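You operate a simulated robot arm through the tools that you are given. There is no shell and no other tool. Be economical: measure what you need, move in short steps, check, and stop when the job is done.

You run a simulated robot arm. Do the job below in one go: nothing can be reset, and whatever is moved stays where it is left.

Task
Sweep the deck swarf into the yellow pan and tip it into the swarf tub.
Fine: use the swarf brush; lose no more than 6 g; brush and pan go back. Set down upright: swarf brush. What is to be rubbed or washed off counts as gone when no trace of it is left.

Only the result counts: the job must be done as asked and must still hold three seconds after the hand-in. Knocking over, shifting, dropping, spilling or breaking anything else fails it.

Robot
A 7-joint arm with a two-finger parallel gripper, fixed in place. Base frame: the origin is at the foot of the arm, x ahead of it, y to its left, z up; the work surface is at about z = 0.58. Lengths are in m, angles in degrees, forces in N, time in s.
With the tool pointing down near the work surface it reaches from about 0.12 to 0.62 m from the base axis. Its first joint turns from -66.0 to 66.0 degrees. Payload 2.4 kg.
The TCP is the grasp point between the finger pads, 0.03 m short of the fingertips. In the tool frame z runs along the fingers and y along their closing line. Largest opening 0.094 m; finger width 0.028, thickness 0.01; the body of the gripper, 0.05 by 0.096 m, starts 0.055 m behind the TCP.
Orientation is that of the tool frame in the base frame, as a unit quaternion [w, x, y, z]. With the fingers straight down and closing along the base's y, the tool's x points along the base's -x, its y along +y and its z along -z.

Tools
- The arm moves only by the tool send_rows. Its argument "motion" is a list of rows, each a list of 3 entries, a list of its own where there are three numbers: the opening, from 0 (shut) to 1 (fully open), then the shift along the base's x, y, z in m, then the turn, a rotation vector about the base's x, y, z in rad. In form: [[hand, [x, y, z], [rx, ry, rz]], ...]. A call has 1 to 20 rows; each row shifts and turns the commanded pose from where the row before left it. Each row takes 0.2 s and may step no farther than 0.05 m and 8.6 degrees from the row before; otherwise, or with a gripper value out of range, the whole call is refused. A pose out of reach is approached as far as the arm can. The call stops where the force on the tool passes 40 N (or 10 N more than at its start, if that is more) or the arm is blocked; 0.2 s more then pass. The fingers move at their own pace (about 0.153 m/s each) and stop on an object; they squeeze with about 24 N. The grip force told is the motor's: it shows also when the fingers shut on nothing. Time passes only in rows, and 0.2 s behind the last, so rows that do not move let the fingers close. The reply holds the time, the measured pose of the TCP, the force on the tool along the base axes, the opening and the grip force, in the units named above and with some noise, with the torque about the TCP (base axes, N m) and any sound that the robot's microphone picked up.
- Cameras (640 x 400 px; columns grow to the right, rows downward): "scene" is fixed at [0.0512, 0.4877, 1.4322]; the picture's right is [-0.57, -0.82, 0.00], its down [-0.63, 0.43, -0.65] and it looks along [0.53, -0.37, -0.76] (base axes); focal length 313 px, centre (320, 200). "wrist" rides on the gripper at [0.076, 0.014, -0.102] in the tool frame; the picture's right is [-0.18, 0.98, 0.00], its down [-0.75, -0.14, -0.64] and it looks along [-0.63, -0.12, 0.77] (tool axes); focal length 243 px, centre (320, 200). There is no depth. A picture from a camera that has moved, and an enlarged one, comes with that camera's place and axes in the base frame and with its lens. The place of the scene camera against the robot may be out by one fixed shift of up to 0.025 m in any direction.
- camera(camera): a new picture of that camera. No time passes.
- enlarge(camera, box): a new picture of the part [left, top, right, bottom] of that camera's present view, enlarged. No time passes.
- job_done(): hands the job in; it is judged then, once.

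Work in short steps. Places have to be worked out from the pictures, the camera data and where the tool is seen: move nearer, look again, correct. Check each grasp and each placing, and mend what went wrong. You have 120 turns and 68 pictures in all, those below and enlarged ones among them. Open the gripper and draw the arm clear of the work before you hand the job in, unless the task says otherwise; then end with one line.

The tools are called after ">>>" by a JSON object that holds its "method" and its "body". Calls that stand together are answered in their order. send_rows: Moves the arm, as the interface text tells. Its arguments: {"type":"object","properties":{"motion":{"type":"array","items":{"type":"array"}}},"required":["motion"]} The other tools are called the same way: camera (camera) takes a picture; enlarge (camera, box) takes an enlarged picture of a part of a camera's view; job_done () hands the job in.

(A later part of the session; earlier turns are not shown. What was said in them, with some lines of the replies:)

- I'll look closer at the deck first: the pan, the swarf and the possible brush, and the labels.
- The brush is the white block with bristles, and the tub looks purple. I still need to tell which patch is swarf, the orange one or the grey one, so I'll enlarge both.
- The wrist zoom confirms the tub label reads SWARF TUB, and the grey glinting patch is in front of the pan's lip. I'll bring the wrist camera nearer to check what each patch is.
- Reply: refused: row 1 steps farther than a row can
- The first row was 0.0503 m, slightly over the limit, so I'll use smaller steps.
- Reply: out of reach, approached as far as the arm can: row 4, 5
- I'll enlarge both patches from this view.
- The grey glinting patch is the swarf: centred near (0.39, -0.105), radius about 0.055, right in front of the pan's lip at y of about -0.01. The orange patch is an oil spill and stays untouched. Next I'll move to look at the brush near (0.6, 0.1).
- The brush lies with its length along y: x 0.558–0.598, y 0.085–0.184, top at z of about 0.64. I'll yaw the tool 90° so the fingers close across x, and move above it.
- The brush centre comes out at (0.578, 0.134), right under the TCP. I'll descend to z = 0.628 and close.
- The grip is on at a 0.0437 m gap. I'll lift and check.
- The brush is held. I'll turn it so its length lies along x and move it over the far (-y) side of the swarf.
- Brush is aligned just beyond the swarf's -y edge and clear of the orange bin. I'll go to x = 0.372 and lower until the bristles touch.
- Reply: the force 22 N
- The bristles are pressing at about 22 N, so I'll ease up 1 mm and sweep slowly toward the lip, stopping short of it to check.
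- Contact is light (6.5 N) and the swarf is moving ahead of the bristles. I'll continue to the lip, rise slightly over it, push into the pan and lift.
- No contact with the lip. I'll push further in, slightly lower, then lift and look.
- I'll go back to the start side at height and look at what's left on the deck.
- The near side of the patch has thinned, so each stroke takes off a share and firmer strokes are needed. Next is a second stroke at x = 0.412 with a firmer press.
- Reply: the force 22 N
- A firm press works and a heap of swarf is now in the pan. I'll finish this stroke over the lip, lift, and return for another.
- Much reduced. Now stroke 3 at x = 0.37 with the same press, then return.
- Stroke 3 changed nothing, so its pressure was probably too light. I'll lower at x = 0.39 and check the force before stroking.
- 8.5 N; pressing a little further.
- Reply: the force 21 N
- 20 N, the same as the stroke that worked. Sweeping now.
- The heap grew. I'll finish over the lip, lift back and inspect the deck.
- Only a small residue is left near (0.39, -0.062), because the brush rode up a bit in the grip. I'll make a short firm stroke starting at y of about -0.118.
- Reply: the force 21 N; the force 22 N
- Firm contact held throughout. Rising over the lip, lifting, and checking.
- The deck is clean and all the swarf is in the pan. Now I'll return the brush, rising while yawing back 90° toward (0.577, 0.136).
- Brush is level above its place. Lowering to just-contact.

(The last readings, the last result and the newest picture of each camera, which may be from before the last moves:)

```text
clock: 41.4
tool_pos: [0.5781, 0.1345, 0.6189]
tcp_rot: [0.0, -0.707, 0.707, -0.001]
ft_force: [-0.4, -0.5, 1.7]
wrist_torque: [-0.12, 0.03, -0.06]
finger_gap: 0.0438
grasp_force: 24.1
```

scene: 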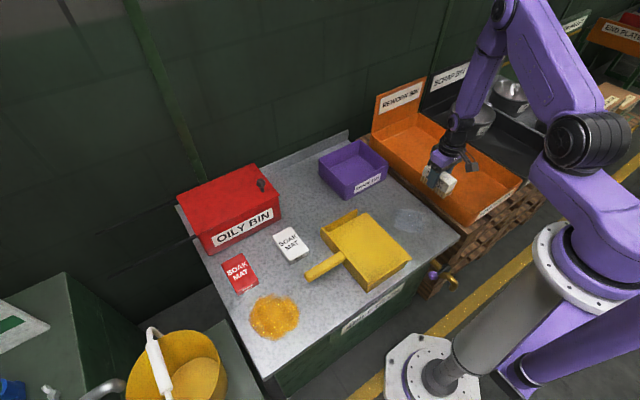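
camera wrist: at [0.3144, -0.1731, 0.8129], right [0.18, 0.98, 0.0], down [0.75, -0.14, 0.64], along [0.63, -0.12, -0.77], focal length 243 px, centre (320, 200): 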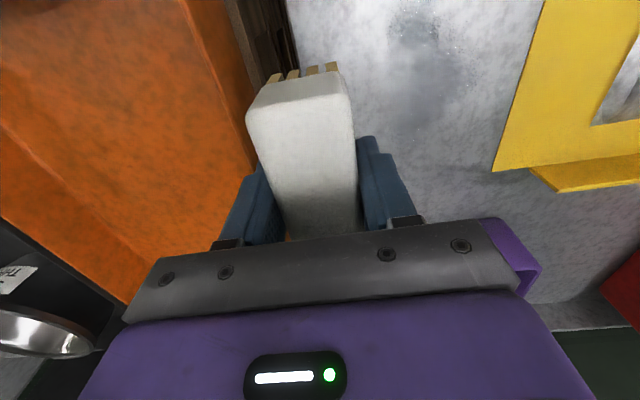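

Light contact (1.7 N), so I'll release. Then I'll raise the arm straight up and look.

>>> {"method": "send_rows", "body": {"motion": [[0.3, [0, 0, -0.0005], [0, 0, 0]], [1, [0, 0, 0], [0, 0, 0]], [1, [0, 0, 0], [0, 0, 0]], [1, [0, 0, 0], [0, 0, 0]], [1, [0, 0, 0.04], [0, 0, 0]], [1, [0, 0, 0.04], [0, 0, 0]], [1, [0, 0, 0.045], [0, 0, 0]], [1, [0, 0, 0.045], [0, 0, 0]]]}}

>>> {"method": "camera", "body": {"camera": "scene"}}

>>> {"method": "camera", "body": {"camera": "wrist"}}

```text
clock: 43.2
tool_pos: [0.5774, 0.1351, 0.7897]
tcp_rot: [0.001, 0.707, -0.707, 0.0]
ft_force: [-0.7, -0.1, -0.7]
wrist_torque: [0.01, 0.0, 0.02]
finger_gap: 0.094
grasp_force: 0.0
```

```text
29 pictures are left
```

scene: 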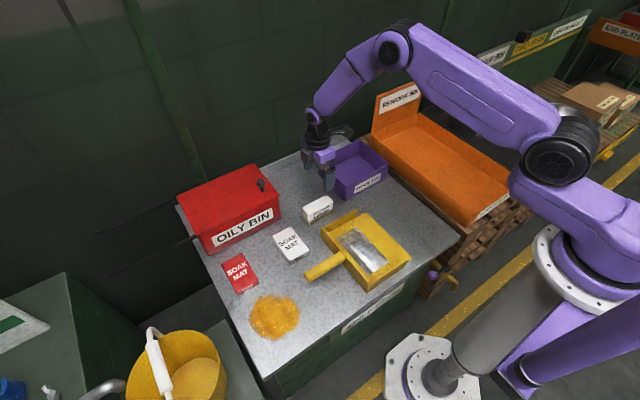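

```text
28 pictures are left
camera wrist: at [0.5616, 0.0582, 0.8936], right [-0.98, 0.18, 0.0], down [0.14, 0.75, 0.64], along [0.12, 0.63, -0.77], focal length 243 px, centre (320, 200)
```

wrist: 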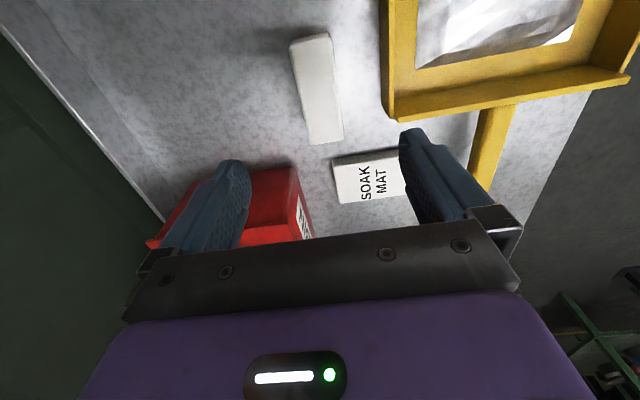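

The brush stands upright in its place. Next is the pan: I'll turn the tool to yaw -90°, so that later pointing the lip at the tub ends at yaw 0, and move above the handle.

>>> {"method": "send_rows", "body": {"motion": [[1, [-0.008, 0.0061, 0], [0, 0, -0.1428]], [1, [-0.008, 0.0061, 0], [0, 0, -0.1428]], [1, [-0.008, 0.0061, 0], [0, 0, -0.1428]], [1, [-0.008, 0.0061, 0], [0, 0, -0.1428]], [1, [-0.008, 0.0061, 0], [0, 0, -0.1428]], [1, [-0.008, 0.0061, 0], [0, 0, -0.1428]], [1, [-0.008, 0.0061, 0], [0, 0, -0.1428]], [1, [-0.008, 0.0061, 0], [0, 0, -0.1428]], [1, [-0.008, 0.0061, 0], [0, 0, -0.1428]], [1, [-0.008, 0.0061, 0], [0, 0, -0.1428]], [1, [-0.008, 0.0061, 0], [0, 0, -0.1428]]]}}

>>> {"method": "send_rows", "body": {"motion": [[1, [-0.008, 0.0061, 0], [0, 0, -0.1428]], [1, [-0.008, 0.0061, 0], [0, 0, -0.1428]], [1, [-0.008, 0.0061, 0], [0, 0, -0.1428]], [1, [-0.008, 0.0061, 0], [0, 0, -0.1428]], [1, [-0.008, 0.0061, 0], [0, 0, -0.1428]], [1, [-0.008, 0.0061, 0], [0, 0, -0.1428]], [1, [-0.008, 0.0061, 0], [0, 0, -0.1428]], [1, [-0.008, 0.0061, 0], [0, 0, -0.1428]], [1, [-0.008, 0.0061, 0], [0, 0, -0.1428]], [1, [-0.008, 0.0061, 0], [0, 0, -0.1428]], [1, [-0.008, 0.0061, 0], [0, 0, -0.1428]]]}}

>>> {"method": "camera", "body": {"camera": "wrist"}}

```text
clock: 45.6
tool_pos: [0.4903, 0.2018, 0.7894]
tcp_rot: [0.0, 0.001, 1.0, 0.0]
ft_force: [-0.1, 0.4, 0.3]
wrist_torque: [-0.02, 0.03, 0.02]
finger_gap: 0.0943
grasp_force: 0.1
```

```text
clock: 48.0
tool_pos: [0.402, 0.2696, 0.7881]
tcp_rot: [-0.001, 0.708, 0.706, 0.0]
ft_force: [-0.9, 1.5, 0.3]
wrist_torque: [-0.01, 0.03, 0.0]
finger_gap: 0.0942
grasp_force: 0.0
```

```text
27 pictures are left
camera wrist: at [0.4157, 0.345, 0.8914], right [0.98, -0.19, 0.0], down [-0.14, -0.75, 0.64], along [-0.12, -0.63, -0.77], focal length 243 px, centre (320, 200)
```

wrist: 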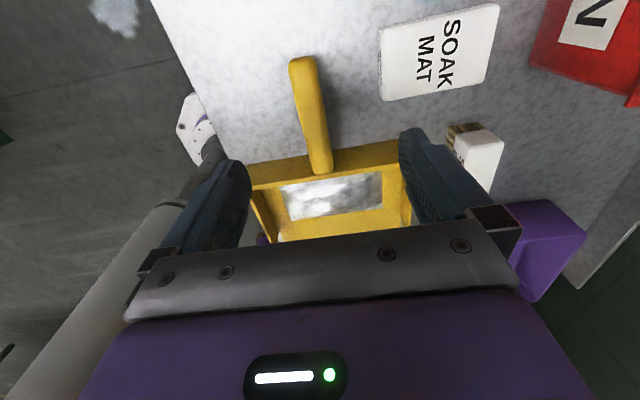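

>>> {"method": "enlarge", "body": {"camera": "scene", "box": [290, 210, 430, 300]}}

>>> {"method": "enlarge", "body": {"camera": "wrist", "box": [240, 40, 400, 240]}}

```text
4.44 times, centred on (360, 255) of scene
camera zoom: at [0.0512, 0.4877, 1.4322], right [-0.57, -0.82, 0.0], down [-0.63, 0.43, -0.65], along [0.53, -0.37, -0.76], focal length 1392 px, centre (142, -44)
```

zoom: 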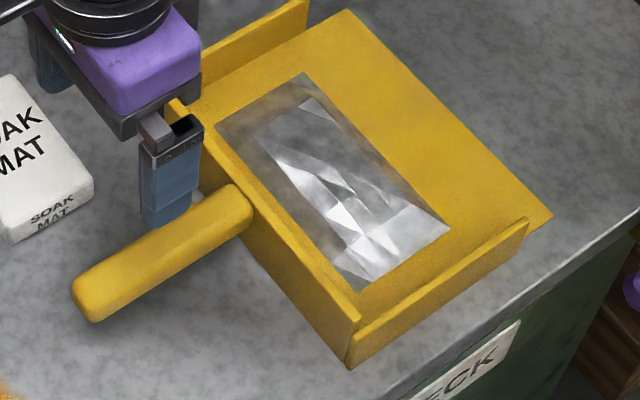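

```text
2.00 times, centred on (320, 140) of wrist
camera zoom: at [0.4157, 0.345, 0.8914], right [0.98, -0.19, 0.0], down [-0.14, -0.75, 0.64], along [-0.12, -0.63, -0.77], focal length 485 px, centre (320, 320)
```

zoom: 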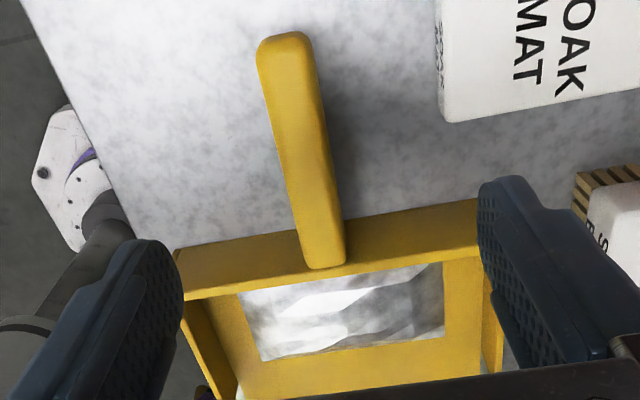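

The handle runs along y at x of about 0.387, y from 0.19 to 0.30, centre z of about 0.613. I'll tilt the tool 30° with the fingers leaning toward -y, and go to a standoff before the grasp at y = 0.235.

>>> {"method": "send_rows", "body": {"motion": [[1, [-0.00375, 0.006, -0.016], [-0.1309, 0, 0]], [1, [-0.00375, 0.006, -0.016], [-0.1309, 0, 0]], [1, [-0.00375, 0.006, -0.016], [-0.1309, 0, 0]], [1, [-0.00375, 0.006, -0.016], [-0.1309, 0, 0]]]}}

>>> {"method": "camera", "body": {"camera": "wrist"}}

```text
clock: 49.0
tool_pos: [0.3881, 0.2939, 0.726]
tcp_rot: [0.184, 0.683, 0.682, -0.184]
ft_force: [0.0, -0.5, -1.0]
wrist_torque: [-0.03, 0.0, 0.03]
finger_gap: 0.0939
grasp_force: 0.1
```

```text
24 pictures are left
camera wrist: at [0.4001, 0.4107, 0.7753], right [0.98, -0.16, 0.09], down [-0.14, -0.33, 0.93], along [-0.12, -0.93, -0.35], focal length 243 px, centre (320, 200)
```

wrist: 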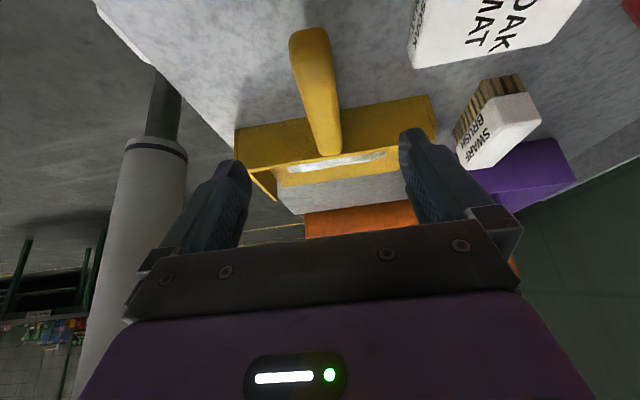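

Triangulating again puts the handle centre at z of about 0.63 and x of about 0.388, with y from 0.196 to 0.305. I'll approach along the tool axis to (0.388, 0.237, 0.632) and close.

>>> {"method": "send_rows", "body": {"motion": [[1, [0, -0.019, -0.0315], [0, 0, 0]], [1, [0, -0.019, -0.0315], [0, 0, 0]], [1, [0, -0.019, -0.031], [0, 0, 0]], [0, [0, 0, 0], [0, 0, 0]], [0, [0, 0, 0], [0, 0, 0]], [0, [0, 0, 0], [0, 0, 0]]]}}

>>> {"method": "enlarge", "body": {"camera": "scene", "box": [290, 200, 430, 300]}}

```text
clock: 50.4
tool_pos: [0.3855, 0.2365, 0.6302]
tcp_rot: [0.183, 0.684, 0.683, -0.182]
ft_force: [-0.3, -0.7, 0.3]
wrist_torque: [0.16, -0.01, -0.01]
finger_gap: 0.0322
grasp_force: 23.8
```

```text
4.00 times, centred on (360, 250) of scene
camera zoom: at [0.0512, 0.4877, 1.4322], right [-0.57, -0.82, 0.0], down [-0.63, 0.43, -0.65], along [0.53, -0.37, -0.76], focal length 1253 px, centre (160, 0)
```

zoom: 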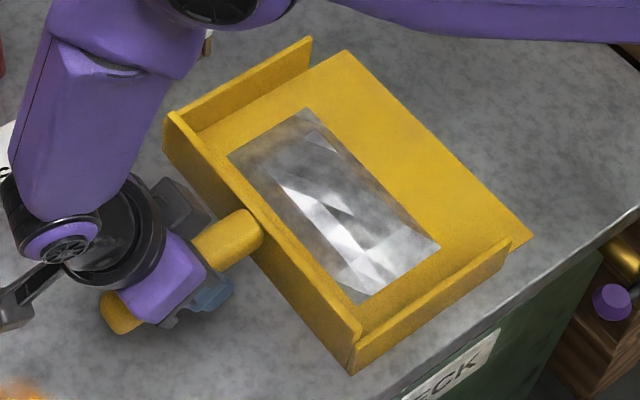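

The handle is gripped (gap 0.032 m; grasp pose 0.386, 0.2365, 0.630). I'll lift slowly and check for slip.

>>> {"method": "send_rows", "body": {"motion": [[0, [0, 0, 0.01], [0, 0, 0]], [0, [0, 0, 0.02], [0, 0, 0]], [0, [0, 0, 0.03], [0, 0, 0]], [0, [0, 0, 0], [0, 0, 0]]]}}

>>> {"method": "camera", "body": {"camera": "scene"}}

```text
clock: 51.4
tool_pos: [0.3856, 0.2355, 0.6905]
tcp_rot: [0.183, 0.683, 0.683, -0.183]
ft_force: [-0.2, -0.4, -2.3]
wrist_torque: [0.16, 0.01, 0.0]
finger_gap: 0.0323
grasp_force: 24.4
```

```text
22 pictures are left
```

scene: 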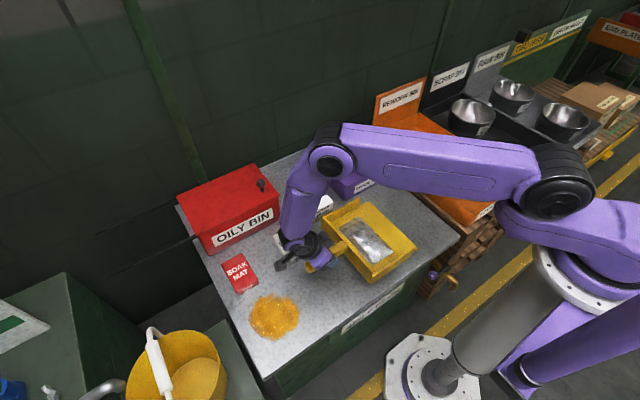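

The pan lifts cleanly and level, with swarf plus pan at about 0.2 kg. I'll raise it to 0.85 and yaw +90° so the lip faces the tub.

>>> {"method": "send_rows", "body": {"motion": [[0, [0, 0, 0.04], [0, 0, 0]], [0, [0, 0, 0.04], [0, 0, 0]], [0, [0, 0, 0.04], [0, 0, 0]], [0, [0, 0, 0.04], [0, 0, 0]], [0, [-0.003, -0.0277, 0], [0, 0, 0.1428]], [0, [-0.003, -0.0277, 0], [0, 0, 0.1428]], [0, [-0.003, -0.0277, 0], [0, 0, 0.1428]], [0, [-0.003, -0.0277, 0], [0, 0, 0.1428]], [0, [-0.003, -0.0277, 0], [0, 0, 0.1428]], [0, [-0.003, -0.0277, 0], [0, 0, 0.1428]], [0, [-0.003, -0.0277, 0], [0, 0, 0.1428]], [0, [-0.003, -0.0277, 0], [0, 0, 0.1428]], [0, [-0.003, -0.0277, 0], [0, 0, 0.1428]], [0, [-0.003, -0.0277, 0], [0, 0, 0.1428]], [0, [0, -0.0277, 0], [0, 0, 0.1428]]]}}

>>> {"method": "camera", "body": {"camera": "scene"}}

>>> {"method": "camera", "body": {"camera": "wrist"}}

```text
clock: 54.6
tool_pos: [0.4012, -0.0392, 0.8973]
tcp_rot: [0.255, -0.002, 0.967, -0.007]
ft_force: [0.3, -0.4, -1.2]
wrist_torque: [-0.03, 0.19, 0.02]
finger_gap: 0.0323
grasp_force: 24.1
out of reach, approached as far as the arm can: row 12, 13, 14, 15
```

```text
21 pictures are left
```

scene: 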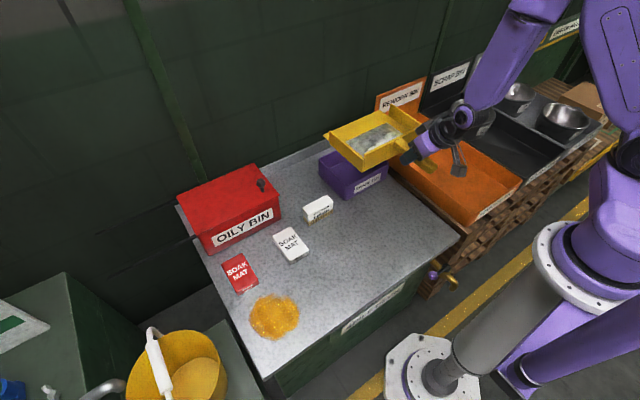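

```text
20 pictures are left
camera wrist: at [0.2833, -0.0247, 0.9487], right [0.16, 0.98, 0.08], down [0.34, -0.13, 0.93], along [0.93, -0.12, -0.35], focal length 243 px, centre (320, 200)
```

wrist: 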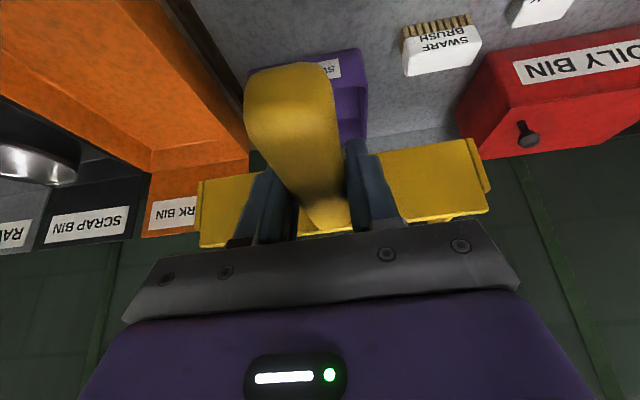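

The pan is level over the tub and the TCP is at (0.401, -0.039, 0.897). I'll centre on the tub at y of about -0.078, lower a bit and start tipping, keeping the lip near x 0.63–0.65 over the tub.

>>> {"method": "send_rows", "body": {"motion": [[0, [0.002, -0.02, -0.013], [0, 0, 0]], [0, [0.002, -0.019, -0.013], [0, 0, 0]], [0, [0.005, 0, -0.003], [0, 0.1309, 0]], [0, [0.005, 0, -0.005], [0, 0.1309, 0]]]}}

>>> {"method": "camera", "body": {"camera": "scene"}}

>>> {"method": "camera", "body": {"camera": "wrist"}}

```text
clock: 55.6
tool_pos: [0.4299, -0.0573, 0.8872]
tcp_rot: [0.13, 0.0, 0.992, -0.001]
ft_force: [-0.2, 0.8, -2.9]
wrist_torque: [-0.03, 0.18, 0.04]
finger_gap: 0.032
grasp_force: 24.1
out of reach, approached as far as the arm can: row 1, 2
```

```text
19 pictures are left
```

scene: 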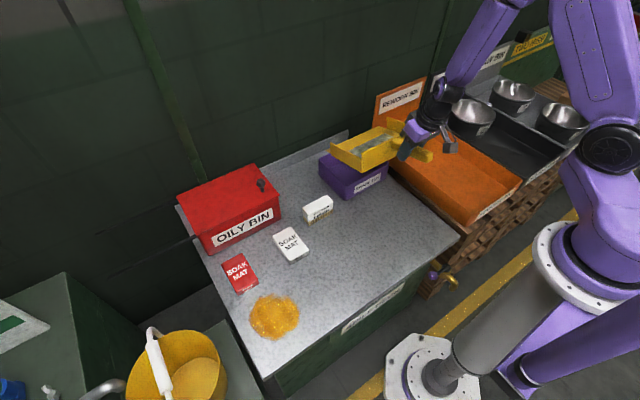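

```text
18 pictures are left
camera wrist: at [0.3283, -0.0425, 0.967], right [0.18, 0.98, 0.05], down [0.56, -0.14, 0.81], along [0.81, -0.12, -0.58], focal length 243 px, centre (320, 200)
```

wrist: 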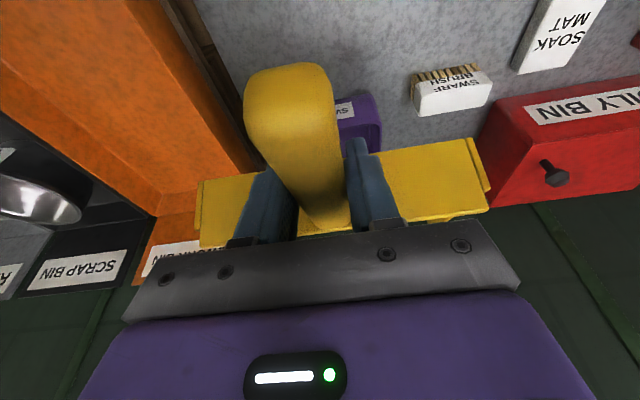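

Now at 15°. I'll shift in y by -0.02, back by 0.02 and down 0.03 to keep the lip low and over the tub's front half.

>>> {"method": "send_rows", "body": {"motion": [[0, [-0.01, -0.01, -0.015], [0, 0, 0]], [0, [-0.01, -0.01, -0.015], [0, 0, 0]]]}}

```text
clock: 56.2
tool_pos: [0.4121, -0.0769, 0.8617]
tcp_rot: [0.13, 0.0, 0.992, -0.002]
ft_force: [-0.3, -0.3, -3.0]
wrist_torque: [-0.01, 0.15, 0.0]
finger_gap: 0.0322
grasp_force: 23.7
out of reach, approached as far as the arm can: row 2
```

Continuing the tip to 37.5° with the lip held near (0.63, -0.077, 0.70).

>>> {"method": "send_rows", "body": {"motion": [[0, [0.012, 0, -0.005], [0, 0.1309, 0]], [0, [0.016, 0, 0.013], [0, 0.1309, 0]], [0, [0.02, 0, 0.02], [0, 0.1309, 0]]]}}

>>> {"method": "enlarge", "body": {"camera": "scene", "box": [280, 100, 480, 230]}}

```text
clock: 57.0
tool_pos: [0.4229, -0.0491, 0.8614]
tcp_rot: [0.001, 0.005, 1.0, 0.028]
ft_force: [0.2, 0.5, -1.8]
wrist_torque: [-0.04, 0.17, -0.02]
finger_gap: 0.0322
grasp_force: 23.9
out of reach, approached as far as the arm can: row 2, 3
```

```text
3.08 times, centred on (380, 165) of scene
camera zoom: at [0.0511, 0.4879, 1.4321], right [-0.57, -0.82, 0.0], down [-0.63, 0.43, -0.65], along [0.53, -0.37, -0.76], focal length 964 px, centre (135, 308)
```

zoom: 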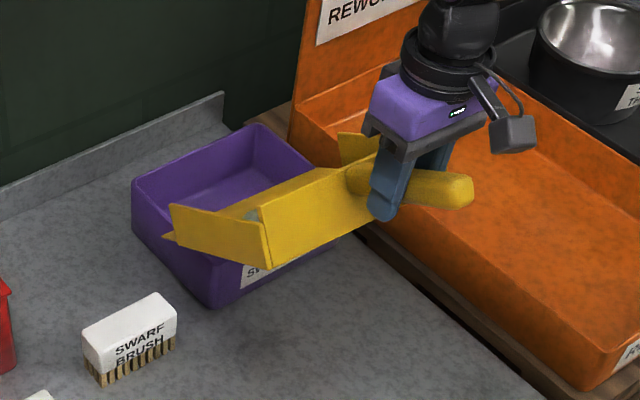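

The arm drifted at a reach limit; tilt is now about 30° with the lip still over the tub. I'll move outward and up a bit, recentre y and take out the small sideways tilt.

>>> {"method": "send_rows", "body": {"motion": [[0, [0.015, -0.01, 0.012], [-0.028, 0, 0]], [0, [0.015, -0.01, 0.012], [-0.028, 0, 0]]]}}

```text
clock: 57.6
tool_pos: [0.4232, -0.0493, 0.861]
tcp_rot: [0.002, 0.006, 1.0, 0.029]
ft_force: [0.0, -1.0, -1.4]
wrist_torque: [-0.02, 0.16, 0.02]
finger_gap: 0.0321
grasp_force: 23.9
out of reach, approached as far as the arm can: row 1, 2
```

The arm didn't move. I'll try single-axis nudges to find the blocked direction.

>>> {"method": "send_rows", "body": {"motion": [[0, [0.02, 0, 0], [0, 0, 0]]]}}

>>> {"method": "send_rows", "body": {"motion": [[0, [0, 0, 0.02], [0, 0, 0]]]}}

```text
clock: 58.0
tool_pos: [0.4352, -0.0438, 0.8561]
tcp_rot: [0.026, 0.005, 0.999, 0.029]
ft_force: [0.1, 0.7, -1.5]
wrist_torque: [-0.03, 0.13, 0.02]
finger_gap: 0.0324
grasp_force: 23.6
out of reach, approached as far as the arm can: row 1
```

```text
clock: 58.4
tool_pos: [0.4297, -0.0343, 0.8595]
tcp_rot: [0.012, 0.01, 0.999, 0.034]
ft_force: [0.3, -1.3, -2.1]
wrist_torque: [0.06, 0.14, 0.02]
finger_gap: 0.0324
grasp_force: 24.1
out of reach, approached as far as the arm can: row 1
```

>>> {"method": "camera", "body": {"camera": "scene"}}

```text
16 pictures are left
```

scene: 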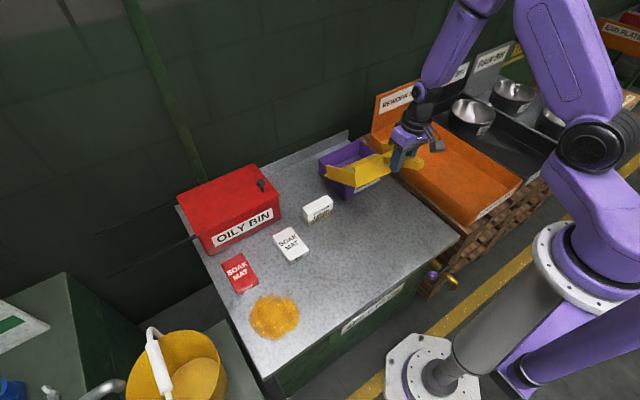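

The wrist is at a joint limit because the forearm is too steep this close in. I'll back the tip off to about 15°, go higher and recentre, where a backward tilt should have more room.

>>> {"method": "send_rows", "body": {"motion": [[0, [0, -0.012, 0.03], [-0.023, -0.12, 0.007]], [0, [0, -0.012, 0.03], [-0.023, -0.12, 0.007]], [0, [0.005, -0.012, 0.03], [-0.022, 0, 0.006]], [0, [0.005, -0.008, 0.02], [0, 0, 0]]]}}

```text
clock: 59.6
tool_pos: [0.444, 0.0416, 0.9489]
tcp_rot: [0.121, -0.173, 0.977, 0.004]
ft_force: [0.5, -0.5, -2.2]
wrist_torque: [0.03, 0.19, -0.03]
finger_gap: 0.0322
grasp_force: 24.2
out of reach, approached as far as the arm can: row 1, 3
stopped in row 4: the arm was blocked; the commanded pose is now the measured one
```

The arm was blocked and yawed about 20°, with the TCP at y = 0.04. I need to look before moving again.

>>> {"method": "camera", "body": {"camera": "scene"}}

>>> {"method": "camera", "body": {"camera": "wrist"}}

```text
15 pictures are left
```

scene: 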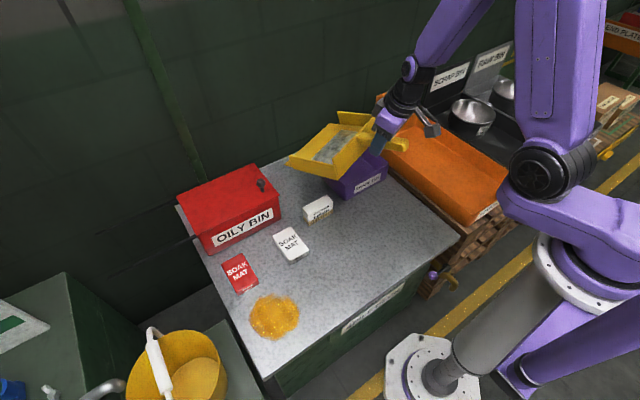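

```text
14 pictures are left
camera wrist: at [0.3443, 0.0245, 1.0297], right [-0.16, 0.99, 0.01], down [0.58, 0.09, 0.81], along [0.8, 0.14, -0.59], focal length 243 px, centre (320, 200)
```

wrist: 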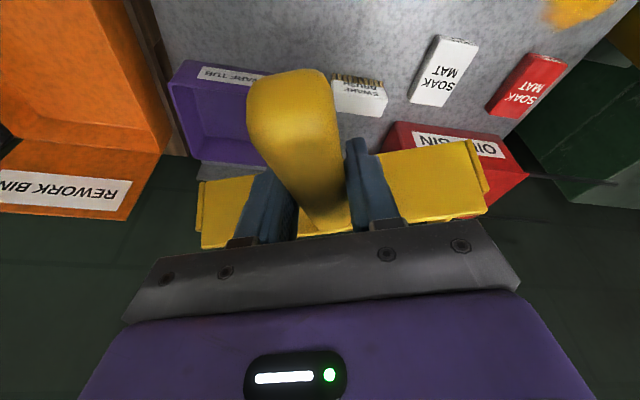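

Nothing is hit and the swarf is still in the pan; the solver only wandered near a joint limit. I'll yaw back gently toward a diagonal approach from +y while moving slightly outward.

>>> {"method": "send_rows", "body": {"motion": [[0, [0.005, 0, 0], [0, 0, -0.12]], [0, [0.01, 0, 0], [0, 0, -0.12]], [0, [0.01, 0, 0], [0, 0, -0.12]]]}}

```text
clock: 60.4
tool_pos: [0.4005, 0.0085, 0.9395]
tcp_rot: [0.121, 0.007, 0.992, -0.018]
ft_force: [0.7, 0.4, -2.3]
wrist_torque: [-0.01, 0.17, -0.01]
finger_gap: 0.0324
grasp_force: 24.2
out of reach, approached as far as the arm can: row 1, 2, 3
```

Rotation and position seem coupled near a singular wrist. I'll translate outward with no rotation and see whether it frees up.

>>> {"method": "send_rows", "body": {"motion": [[0, [0.02, 0.02, 0], [0, 0, 0]], [0, [0.02, 0.02, 0], [0, 0, 0]], [0, [0.02, 0.02, 0], [0, 0, 0]]]}}

```text
clock: 61.2
tool_pos: [0.415, 0.0183, 0.9411]
tcp_rot: [0.138, 0.005, 0.99, -0.009]
ft_force: [0.0, -0.8, -1.3]
wrist_torque: [0.02, 0.16, 0.0]
finger_gap: 0.032
grasp_force: 23.8
out of reach, approached as far as the arm can: row 1, 2, 3
```

Outward motion is limited in this arm configuration, so I'll unwind toward the earlier good pose: yaw negative while moving to +y.

>>> {"method": "send_rows", "body": {"motion": [[0, [0, 0.027, -0.005], [0, 0, -0.14]], [0, [0, 0.027, -0.005], [0, 0, -0.14]], [0, [0, 0.027, -0.005], [0, 0, -0.14]], [0, [0, 0.027, -0.005], [0, 0, -0.14]], [0, [0, 0.027, 0], [0, 0, -0.14]]]}}

>>> {"method": "camera", "body": {"camera": "scene"}}

```text
clock: 62.4
tool_pos: [0.4182, 0.1421, 0.9276]
tcp_rot: [0.142, 0.3, 0.942, -0.047]
ft_force: [-0.5, 0.9, -2.1]
wrist_torque: [0.09, 0.11, -0.01]
finger_gap: 0.0323
grasp_force: 24.1
out of reach, approached as far as the arm can: row 1
```

```text
13 pictures are left
```

scene: 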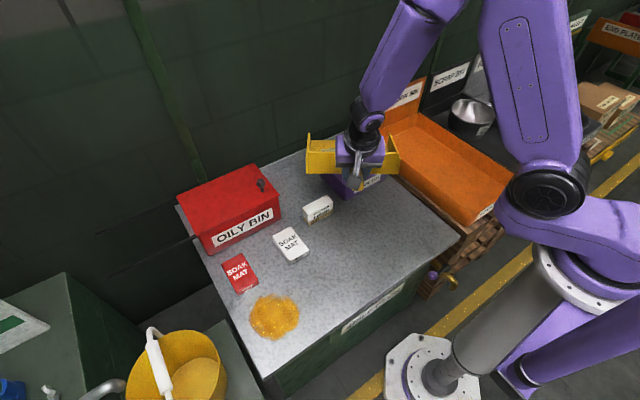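

Freed: the lip azimuth is now about -35° and the pan is about 13° nose-down. I'll try the diagonal approach, moving toward TCP (0.474, 0.06, 0.86) with the same orientation.

>>> {"method": "send_rows", "body": {"motion": [[0, [0.019, -0.02, -0.015], [0, 0, 0]], [0, [0.019, -0.02, -0.02], [0, 0, 0]], [0, [0.019, -0.02, -0.02], [0, 0, 0]]]}}

```text
clock: 63.2
tool_pos: [0.4767, 0.0816, 0.8725]
tcp_rot: [0.142, 0.301, 0.942, -0.047]
ft_force: [-0.2, 0.3, -2.0]
wrist_torque: [0.1, 0.13, 0.0]
finger_gap: 0.0322
grasp_force: 23.9
```

That's reachable; the lip is at about (0.657, -0.045, 0.77), over the tub. Now I'll tip about the lip's axis in small steps.

>>> {"method": "send_rows", "body": {"motion": [[0, [0.01, -0.017, 0.004], [0.075, 0.107, 0]], [0, [0.01, -0.017, 0.004], [0.075, 0.107, 0]]]}}

```text
clock: 63.8
tool_pos: [0.4927, 0.0524, 0.8793]
tcp_rot: [0.042, 0.303, 0.952, -0.02]
ft_force: [1.1, -0.5, -3.0]
wrist_torque: [0.1, 0.13, -0.01]
finger_gap: 0.0322
grasp_force: 24.6
out of reach, approached as far as the arm can: row 1
```

At 25°, with the lip at about (0.66, -0.065, 0.73). Continuing to 40°.

>>> {"method": "send_rows", "body": {"motion": [[0, [0.012, -0.013, 0.019], [0.075, 0.107, 0]], [0, [0.012, -0.013, 0.019], [0.075, 0.107, 0]]]}}

>>> {"method": "enlarge", "body": {"camera": "scene", "box": [280, 100, 480, 230]}}

```text
clock: 64.4
tool_pos: [0.5157, 0.0282, 0.9174]
tcp_rot: [-0.082, 0.302, 0.949, 0.02]
ft_force: [0.3, 0.6, -1.5]
wrist_torque: [0.08, 0.07, -0.03]
finger_gap: 0.0322
grasp_force: 23.7
```

```text
3.08 times, centred on (380, 165) of scene
camera zoom: at [0.0512, 0.4877, 1.4322], right [-0.57, -0.82, 0.0], down [-0.63, 0.43, -0.65], along [0.53, -0.37, -0.76], focal length 964 px, centre (135, 308)
```

zoom: 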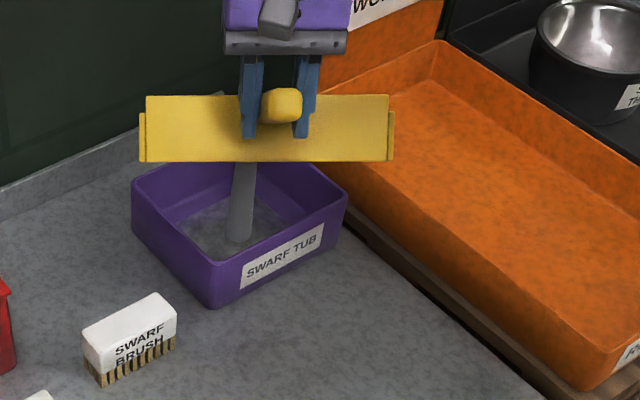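

The swarf is pouring into the tub. I'll hold and let it run.

>>> {"method": "send_rows", "body": {"motion": [[0, [0, 0, 0], [0, 0, 0]], [0, [0, 0, 0], [0, 0, 0]], [0, [0, 0, 0], [0, 0, 0]], [0, [0, 0, 0], [0, 0, 0]], [0, [0, 0, 0], [0, 0, 0]], [0, [0, 0, 0], [0, 0, 0]], [0, [0, 0, 0], [0, 0, 0]], [0, [0, 0, 0], [0, 0, 0]]]}}

>>> {"method": "enlarge", "body": {"camera": "scene", "box": [280, 100, 480, 230]}}

```text
clock: 66.2
tool_pos: [0.516, 0.0272, 0.9164]
tcp_rot: [-0.082, 0.302, 0.95, 0.018]
ft_force: [0.2, -0.6, -2.5]
wrist_torque: [0.1, 0.06, -0.02]
finger_gap: 0.0319
grasp_force: 24.0
```

```text
3.08 times, centred on (380, 165) of scene
camera zoom: at [0.0512, 0.4877, 1.4322], right [-0.57, -0.82, 0.0], down [-0.63, 0.43, -0.65], along [0.53, -0.37, -0.76], focal length 964 px, centre (135, 308)
```

zoom: 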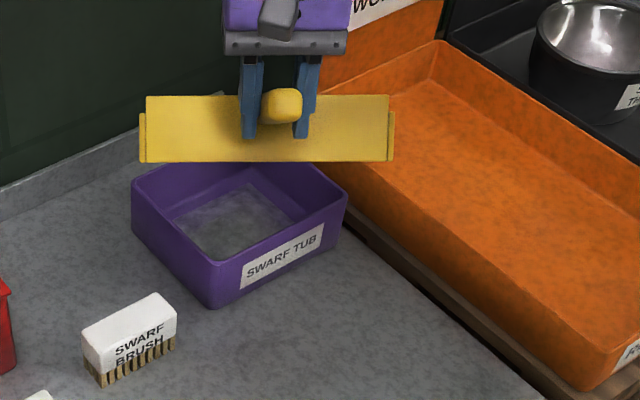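

The stream has stopped. I'll tip about 15° further to empty any rest, then hold.

>>> {"method": "send_rows", "body": {"motion": [[0, [0.02, -0.015, 0.018], [0.075, 0.107, 0]], [0, [0.02, -0.015, 0.018], [0.075, 0.107, 0]], [0, [0, 0, 0], [0, 0, 0]], [0, [0, 0, 0], [0, 0, 0]], [0, [0, 0, 0], [0, 0, 0]], [0, [0, 0, 0], [0, 0, 0]], [0, [0, 0, 0], [0, 0, 0]]]}}

>>> {"method": "enlarge", "body": {"camera": "scene", "box": [280, 90, 480, 220]}}

```text
clock: 67.8
tool_pos: [0.5552, -0.0039, 0.9535]
tcp_rot: [-0.206, 0.296, 0.931, 0.057]
ft_force: [-0.4, -0.2, -2.1]
wrist_torque: [0.04, 0.05, -0.02]
finger_gap: 0.0318
grasp_force: 24.0
```

```text
3.08 times, centred on (380, 155) of scene
camera zoom: at [0.0512, 0.4877, 1.4322], right [-0.57, -0.82, 0.0], down [-0.63, 0.43, -0.65], along [0.53, -0.37, -0.76], focal length 964 px, centre (135, 338)
```

zoom: 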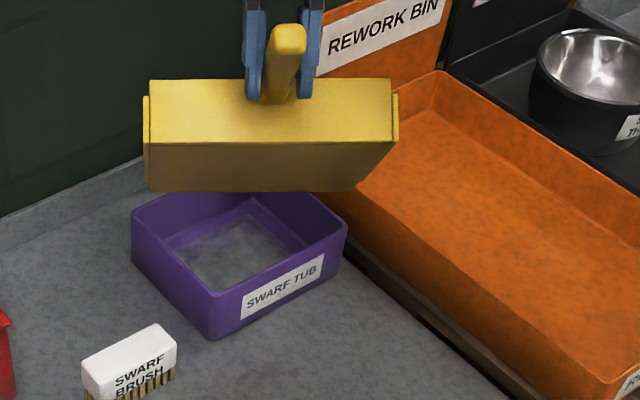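

Empty. Now I'll reverse the path: level the pan and back away from the tub.

>>> {"method": "send_rows", "body": {"motion": [[0, [-0.02, 0.015, -0.012], [-0.075, -0.107, 0]], [0, [-0.02, 0.015, -0.012], [-0.075, -0.107, 0]], [0, [-0.012, 0.013, -0.012], [-0.075, -0.107, 0]], [0, [-0.012, 0.013, -0.012], [-0.075, -0.107, 0]], [0, [-0.014, 0.017, 0], [-0.075, -0.107, 0]], [0, [-0.014, 0.02, 0], [-0.05, -0.07, 0]], [0, [-0.019, 0.02, 0.01], [0, 0, 0]], [0, [-0.019, 0.025, 0.01], [0, 0, 0]]]}}

```text
clock: 69.6
tool_pos: [0.425, 0.1345, 0.9259]
tcp_rot: [0.146, 0.301, 0.941, -0.053]
ft_force: [0.5, -0.1, -1.5]
wrist_torque: [0.12, 0.15, -0.01]
finger_gap: 0.0322
grasp_force: 24.1
```

Now yaw -54.7° back to the original orientation and restore the level, moving to above the pan's home at z of about 0.78.

>>> {"method": "send_rows", "body": {"motion": [[0, [-0.005, 0.0128, -0.012], [0, 0, -0.1194]], [0, [-0.005, 0.0128, -0.012], [0, 0, -0.1194]], [0, [-0.005, 0.0128, -0.012], [0, 0, -0.1194]], [0, [-0.005, 0.0128, -0.012], [0, 0, -0.1194]], [0, [-0.005, 0.0128, -0.012], [0, 0, -0.1194]], [0, [-0.005, 0.0128, -0.012], [0, 0, -0.1194]], [0, [-0.005, 0.0128, -0.012], [0, 0, -0.1194]], [0, [-0.004, 0.0124, -0.012], [0, 0, -0.1194]], [0, [0, 0, -0.025], [-0.1055, -0.0065, 0]], [0, [0, 0, -0.025], [-0.1055, -0.0065, 0]]]}}

>>> {"method": "camera", "body": {"camera": "scene"}}

```text
clock: 71.8
tool_pos: [0.3867, 0.2379, 0.7802]
tcp_rot: [0.183, 0.687, 0.68, -0.182]
ft_force: [0.6, -0.2, -1.5]
wrist_torque: [0.2, 0.01, -0.04]
finger_gap: 0.0321
grasp_force: 24.4
```

```text
9 pictures are left
```

scene: 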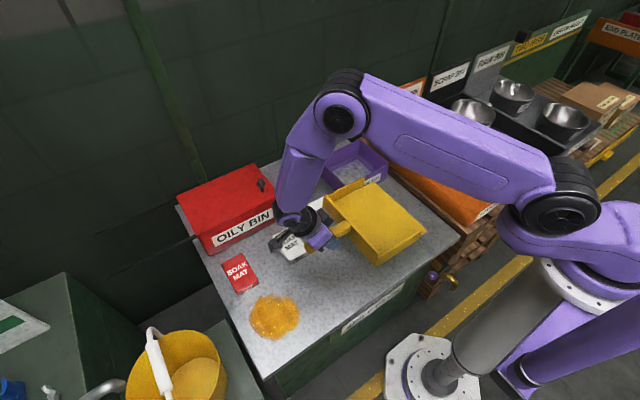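

Orientation matches the pickup pose and the pan is empty. Lowering to just above the deck.

>>> {"method": "send_rows", "body": {"motion": [[0, [-0.0005, -0.0015, -0.04], [0, 0, 0.008]], [0, [0, 0, -0.04], [0, 0, 0]], [0, [0, 0, -0.04], [0, 0, 0]], [0, [0, 0, -0.02], [0, 0, 0]], [0, [0, 0, -0.005], [0, 0, 0]]]}}

>>> {"method": "enlarge", "body": {"camera": "scene", "box": [290, 180, 430, 290]}}

```text
clock: 73.0
tool_pos: [0.3856, 0.2365, 0.6321]
tcp_rot: [0.184, 0.683, 0.683, -0.182]
ft_force: [-0.4, 0.2, -2.7]
wrist_torque: [0.18, -0.04, 0.02]
finger_gap: 0.0323
grasp_force: 23.8
```

```text
3.64 times, centred on (360, 235) of scene
camera zoom: at [0.0512, 0.4877, 1.4322], right [-0.57, -0.82, 0.0], down [-0.63, 0.43, -0.65], along [0.53, -0.37, -0.76], focal length 1139 px, centre (174, 73)
```

zoom: 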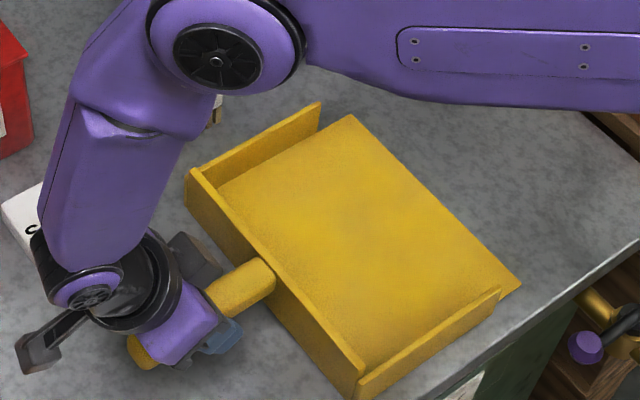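

The pan corners line up with its original place to within about 2 px. Lowering the last millimetres to contact.

>>> {"method": "send_rows", "body": {"motion": [[0, [0, 0, -0.0015], [0, 0, 0]], [0, [0, 0, -0.001], [0, 0, 0]]]}}

```text
clock: 73.6
tool_pos: [0.3867, 0.236, 0.6303]
tcp_rot: [0.183, 0.683, 0.683, -0.18]
ft_force: [0.3, -1.1, -1.9]
wrist_torque: [0.19, -0.01, 0.02]
finger_gap: 0.0322
grasp_force: 24.3
```

>>> {"method": "send_rows", "body": {"motion": [[0, [0, 0, -0.001], [0, 0, 0]], [0, [0, 0, -0.001], [0, 0, 0]]]}}

```text
clock: 74.2
tool_pos: [0.3857, 0.2366, 0.6288]
tcp_rot: [0.184, 0.682, 0.684, -0.181]
ft_force: [-0.4, 0.4, 1.1]
wrist_torque: [-0.74, 0.04, 0.06]
finger_gap: 0.0323
grasp_force: 24.0
```

Contact made (torque reversed), so I'll release. Then I'll retreat along the tool axis and up.

>>> {"method": "send_rows", "body": {"motion": [[0.9, [0, 0, 0], [0, 0, 0]], [0.9, [0, 0, 0], [0, 0, 0]], [0.9, [0, 0, 0], [0, 0, 0]], [0.9, [0, 0.019, 0.0325], [0, 0, 0]], [0.9, [0, 0.019, 0.0325], [0, 0, 0]], [0.9, [0, 0.019, 0.0325], [0, 0, 0]], [0.9, [0, 0.01, 0.045], [0, 0, 0]], [0.9, [0, 0, 0.045], [0, 0, 0]], [0.9, [0, 0, 0.045], [0, 0, 0]]]}}

>>> {"method": "camera", "body": {"camera": "scene"}}

>>> {"method": "enlarge", "body": {"camera": "scene", "box": [280, 120, 480, 290]}}

```text
clock: 76.2
tool_pos: [0.3866, 0.3011, 0.863]
tcp_rot: [0.183, 0.684, 0.683, -0.182]
ft_force: [-0.5, -0.8, -0.3]
wrist_torque: [0.02, 0.02, -0.02]
finger_gap: 0.0845
grasp_force: 0.1
```

```text
7 pictures are left
```

scene: 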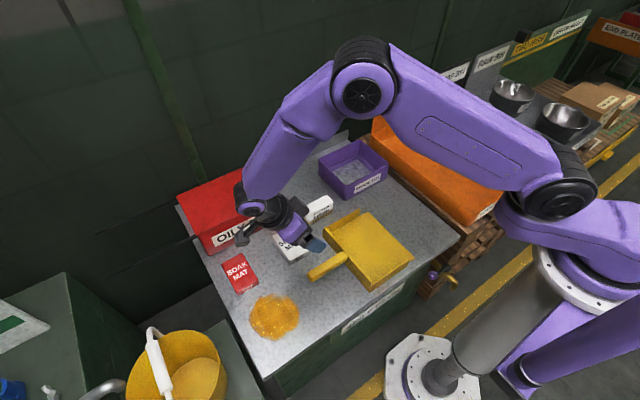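

```text
2.35 times, centred on (380, 205) of scene
camera zoom: at [0.0512, 0.4877, 1.4322], right [-0.57, -0.82, 0.0], down [-0.63, 0.43, -0.65], along [0.53, -0.37, -0.76], focal length 737 px, centre (179, 188)
```

zoom: 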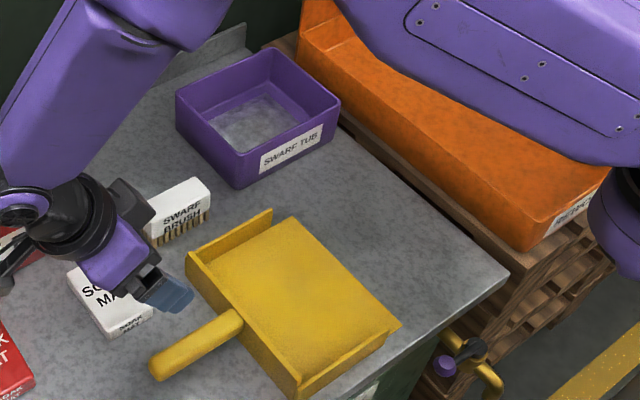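

Pan and brush are home, the swarf is in the tub and the deck is clean. I'll raise the arm clear and take a last look.

>>> {"method": "send_rows", "body": {"motion": [[1, [0, -0.01, 0.04], [0.13, 0, 0]], [1, [0, -0.01, 0.04], [0.13, 0, 0]], [1, [0, -0.01, 0.04], [0.13, 0, 0]], [1, [0, 0, 0.03], [0.13, 0, 0]], [1, [0, 0, 0], [0, 0, 0]]]}}

>>> {"method": "camera", "body": {"camera": "scene"}}

```text
clock: 77.4
tool_pos: [0.385, 0.2707, 1.012]
tcp_rot: [0.0, 0.707, 0.707, 0.0]
ft_force: [0.7, -1.2, 0.0]
wrist_torque: [-0.02, 0.01, 0.01]
finger_gap: 0.0938
grasp_force: 0.0
```

```text
5 pictures are left
```

scene: 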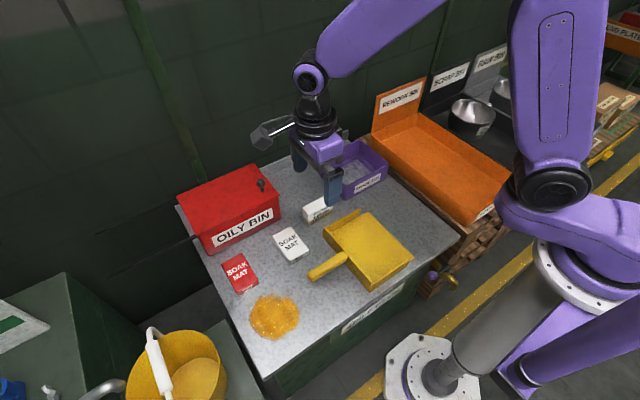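

Everything is in place, the gripper is open and the arm is clear, so I'm handing in.

>>> {"method": "job_done", "body": {}}

```text
The job is handed in.
```

The deck swarf is swept up and tipped into the swarf tub, with no trace left on the deck and no spill seen in the pictures; the brush is back upright and the pan is back within about 6 mm of its original spot.
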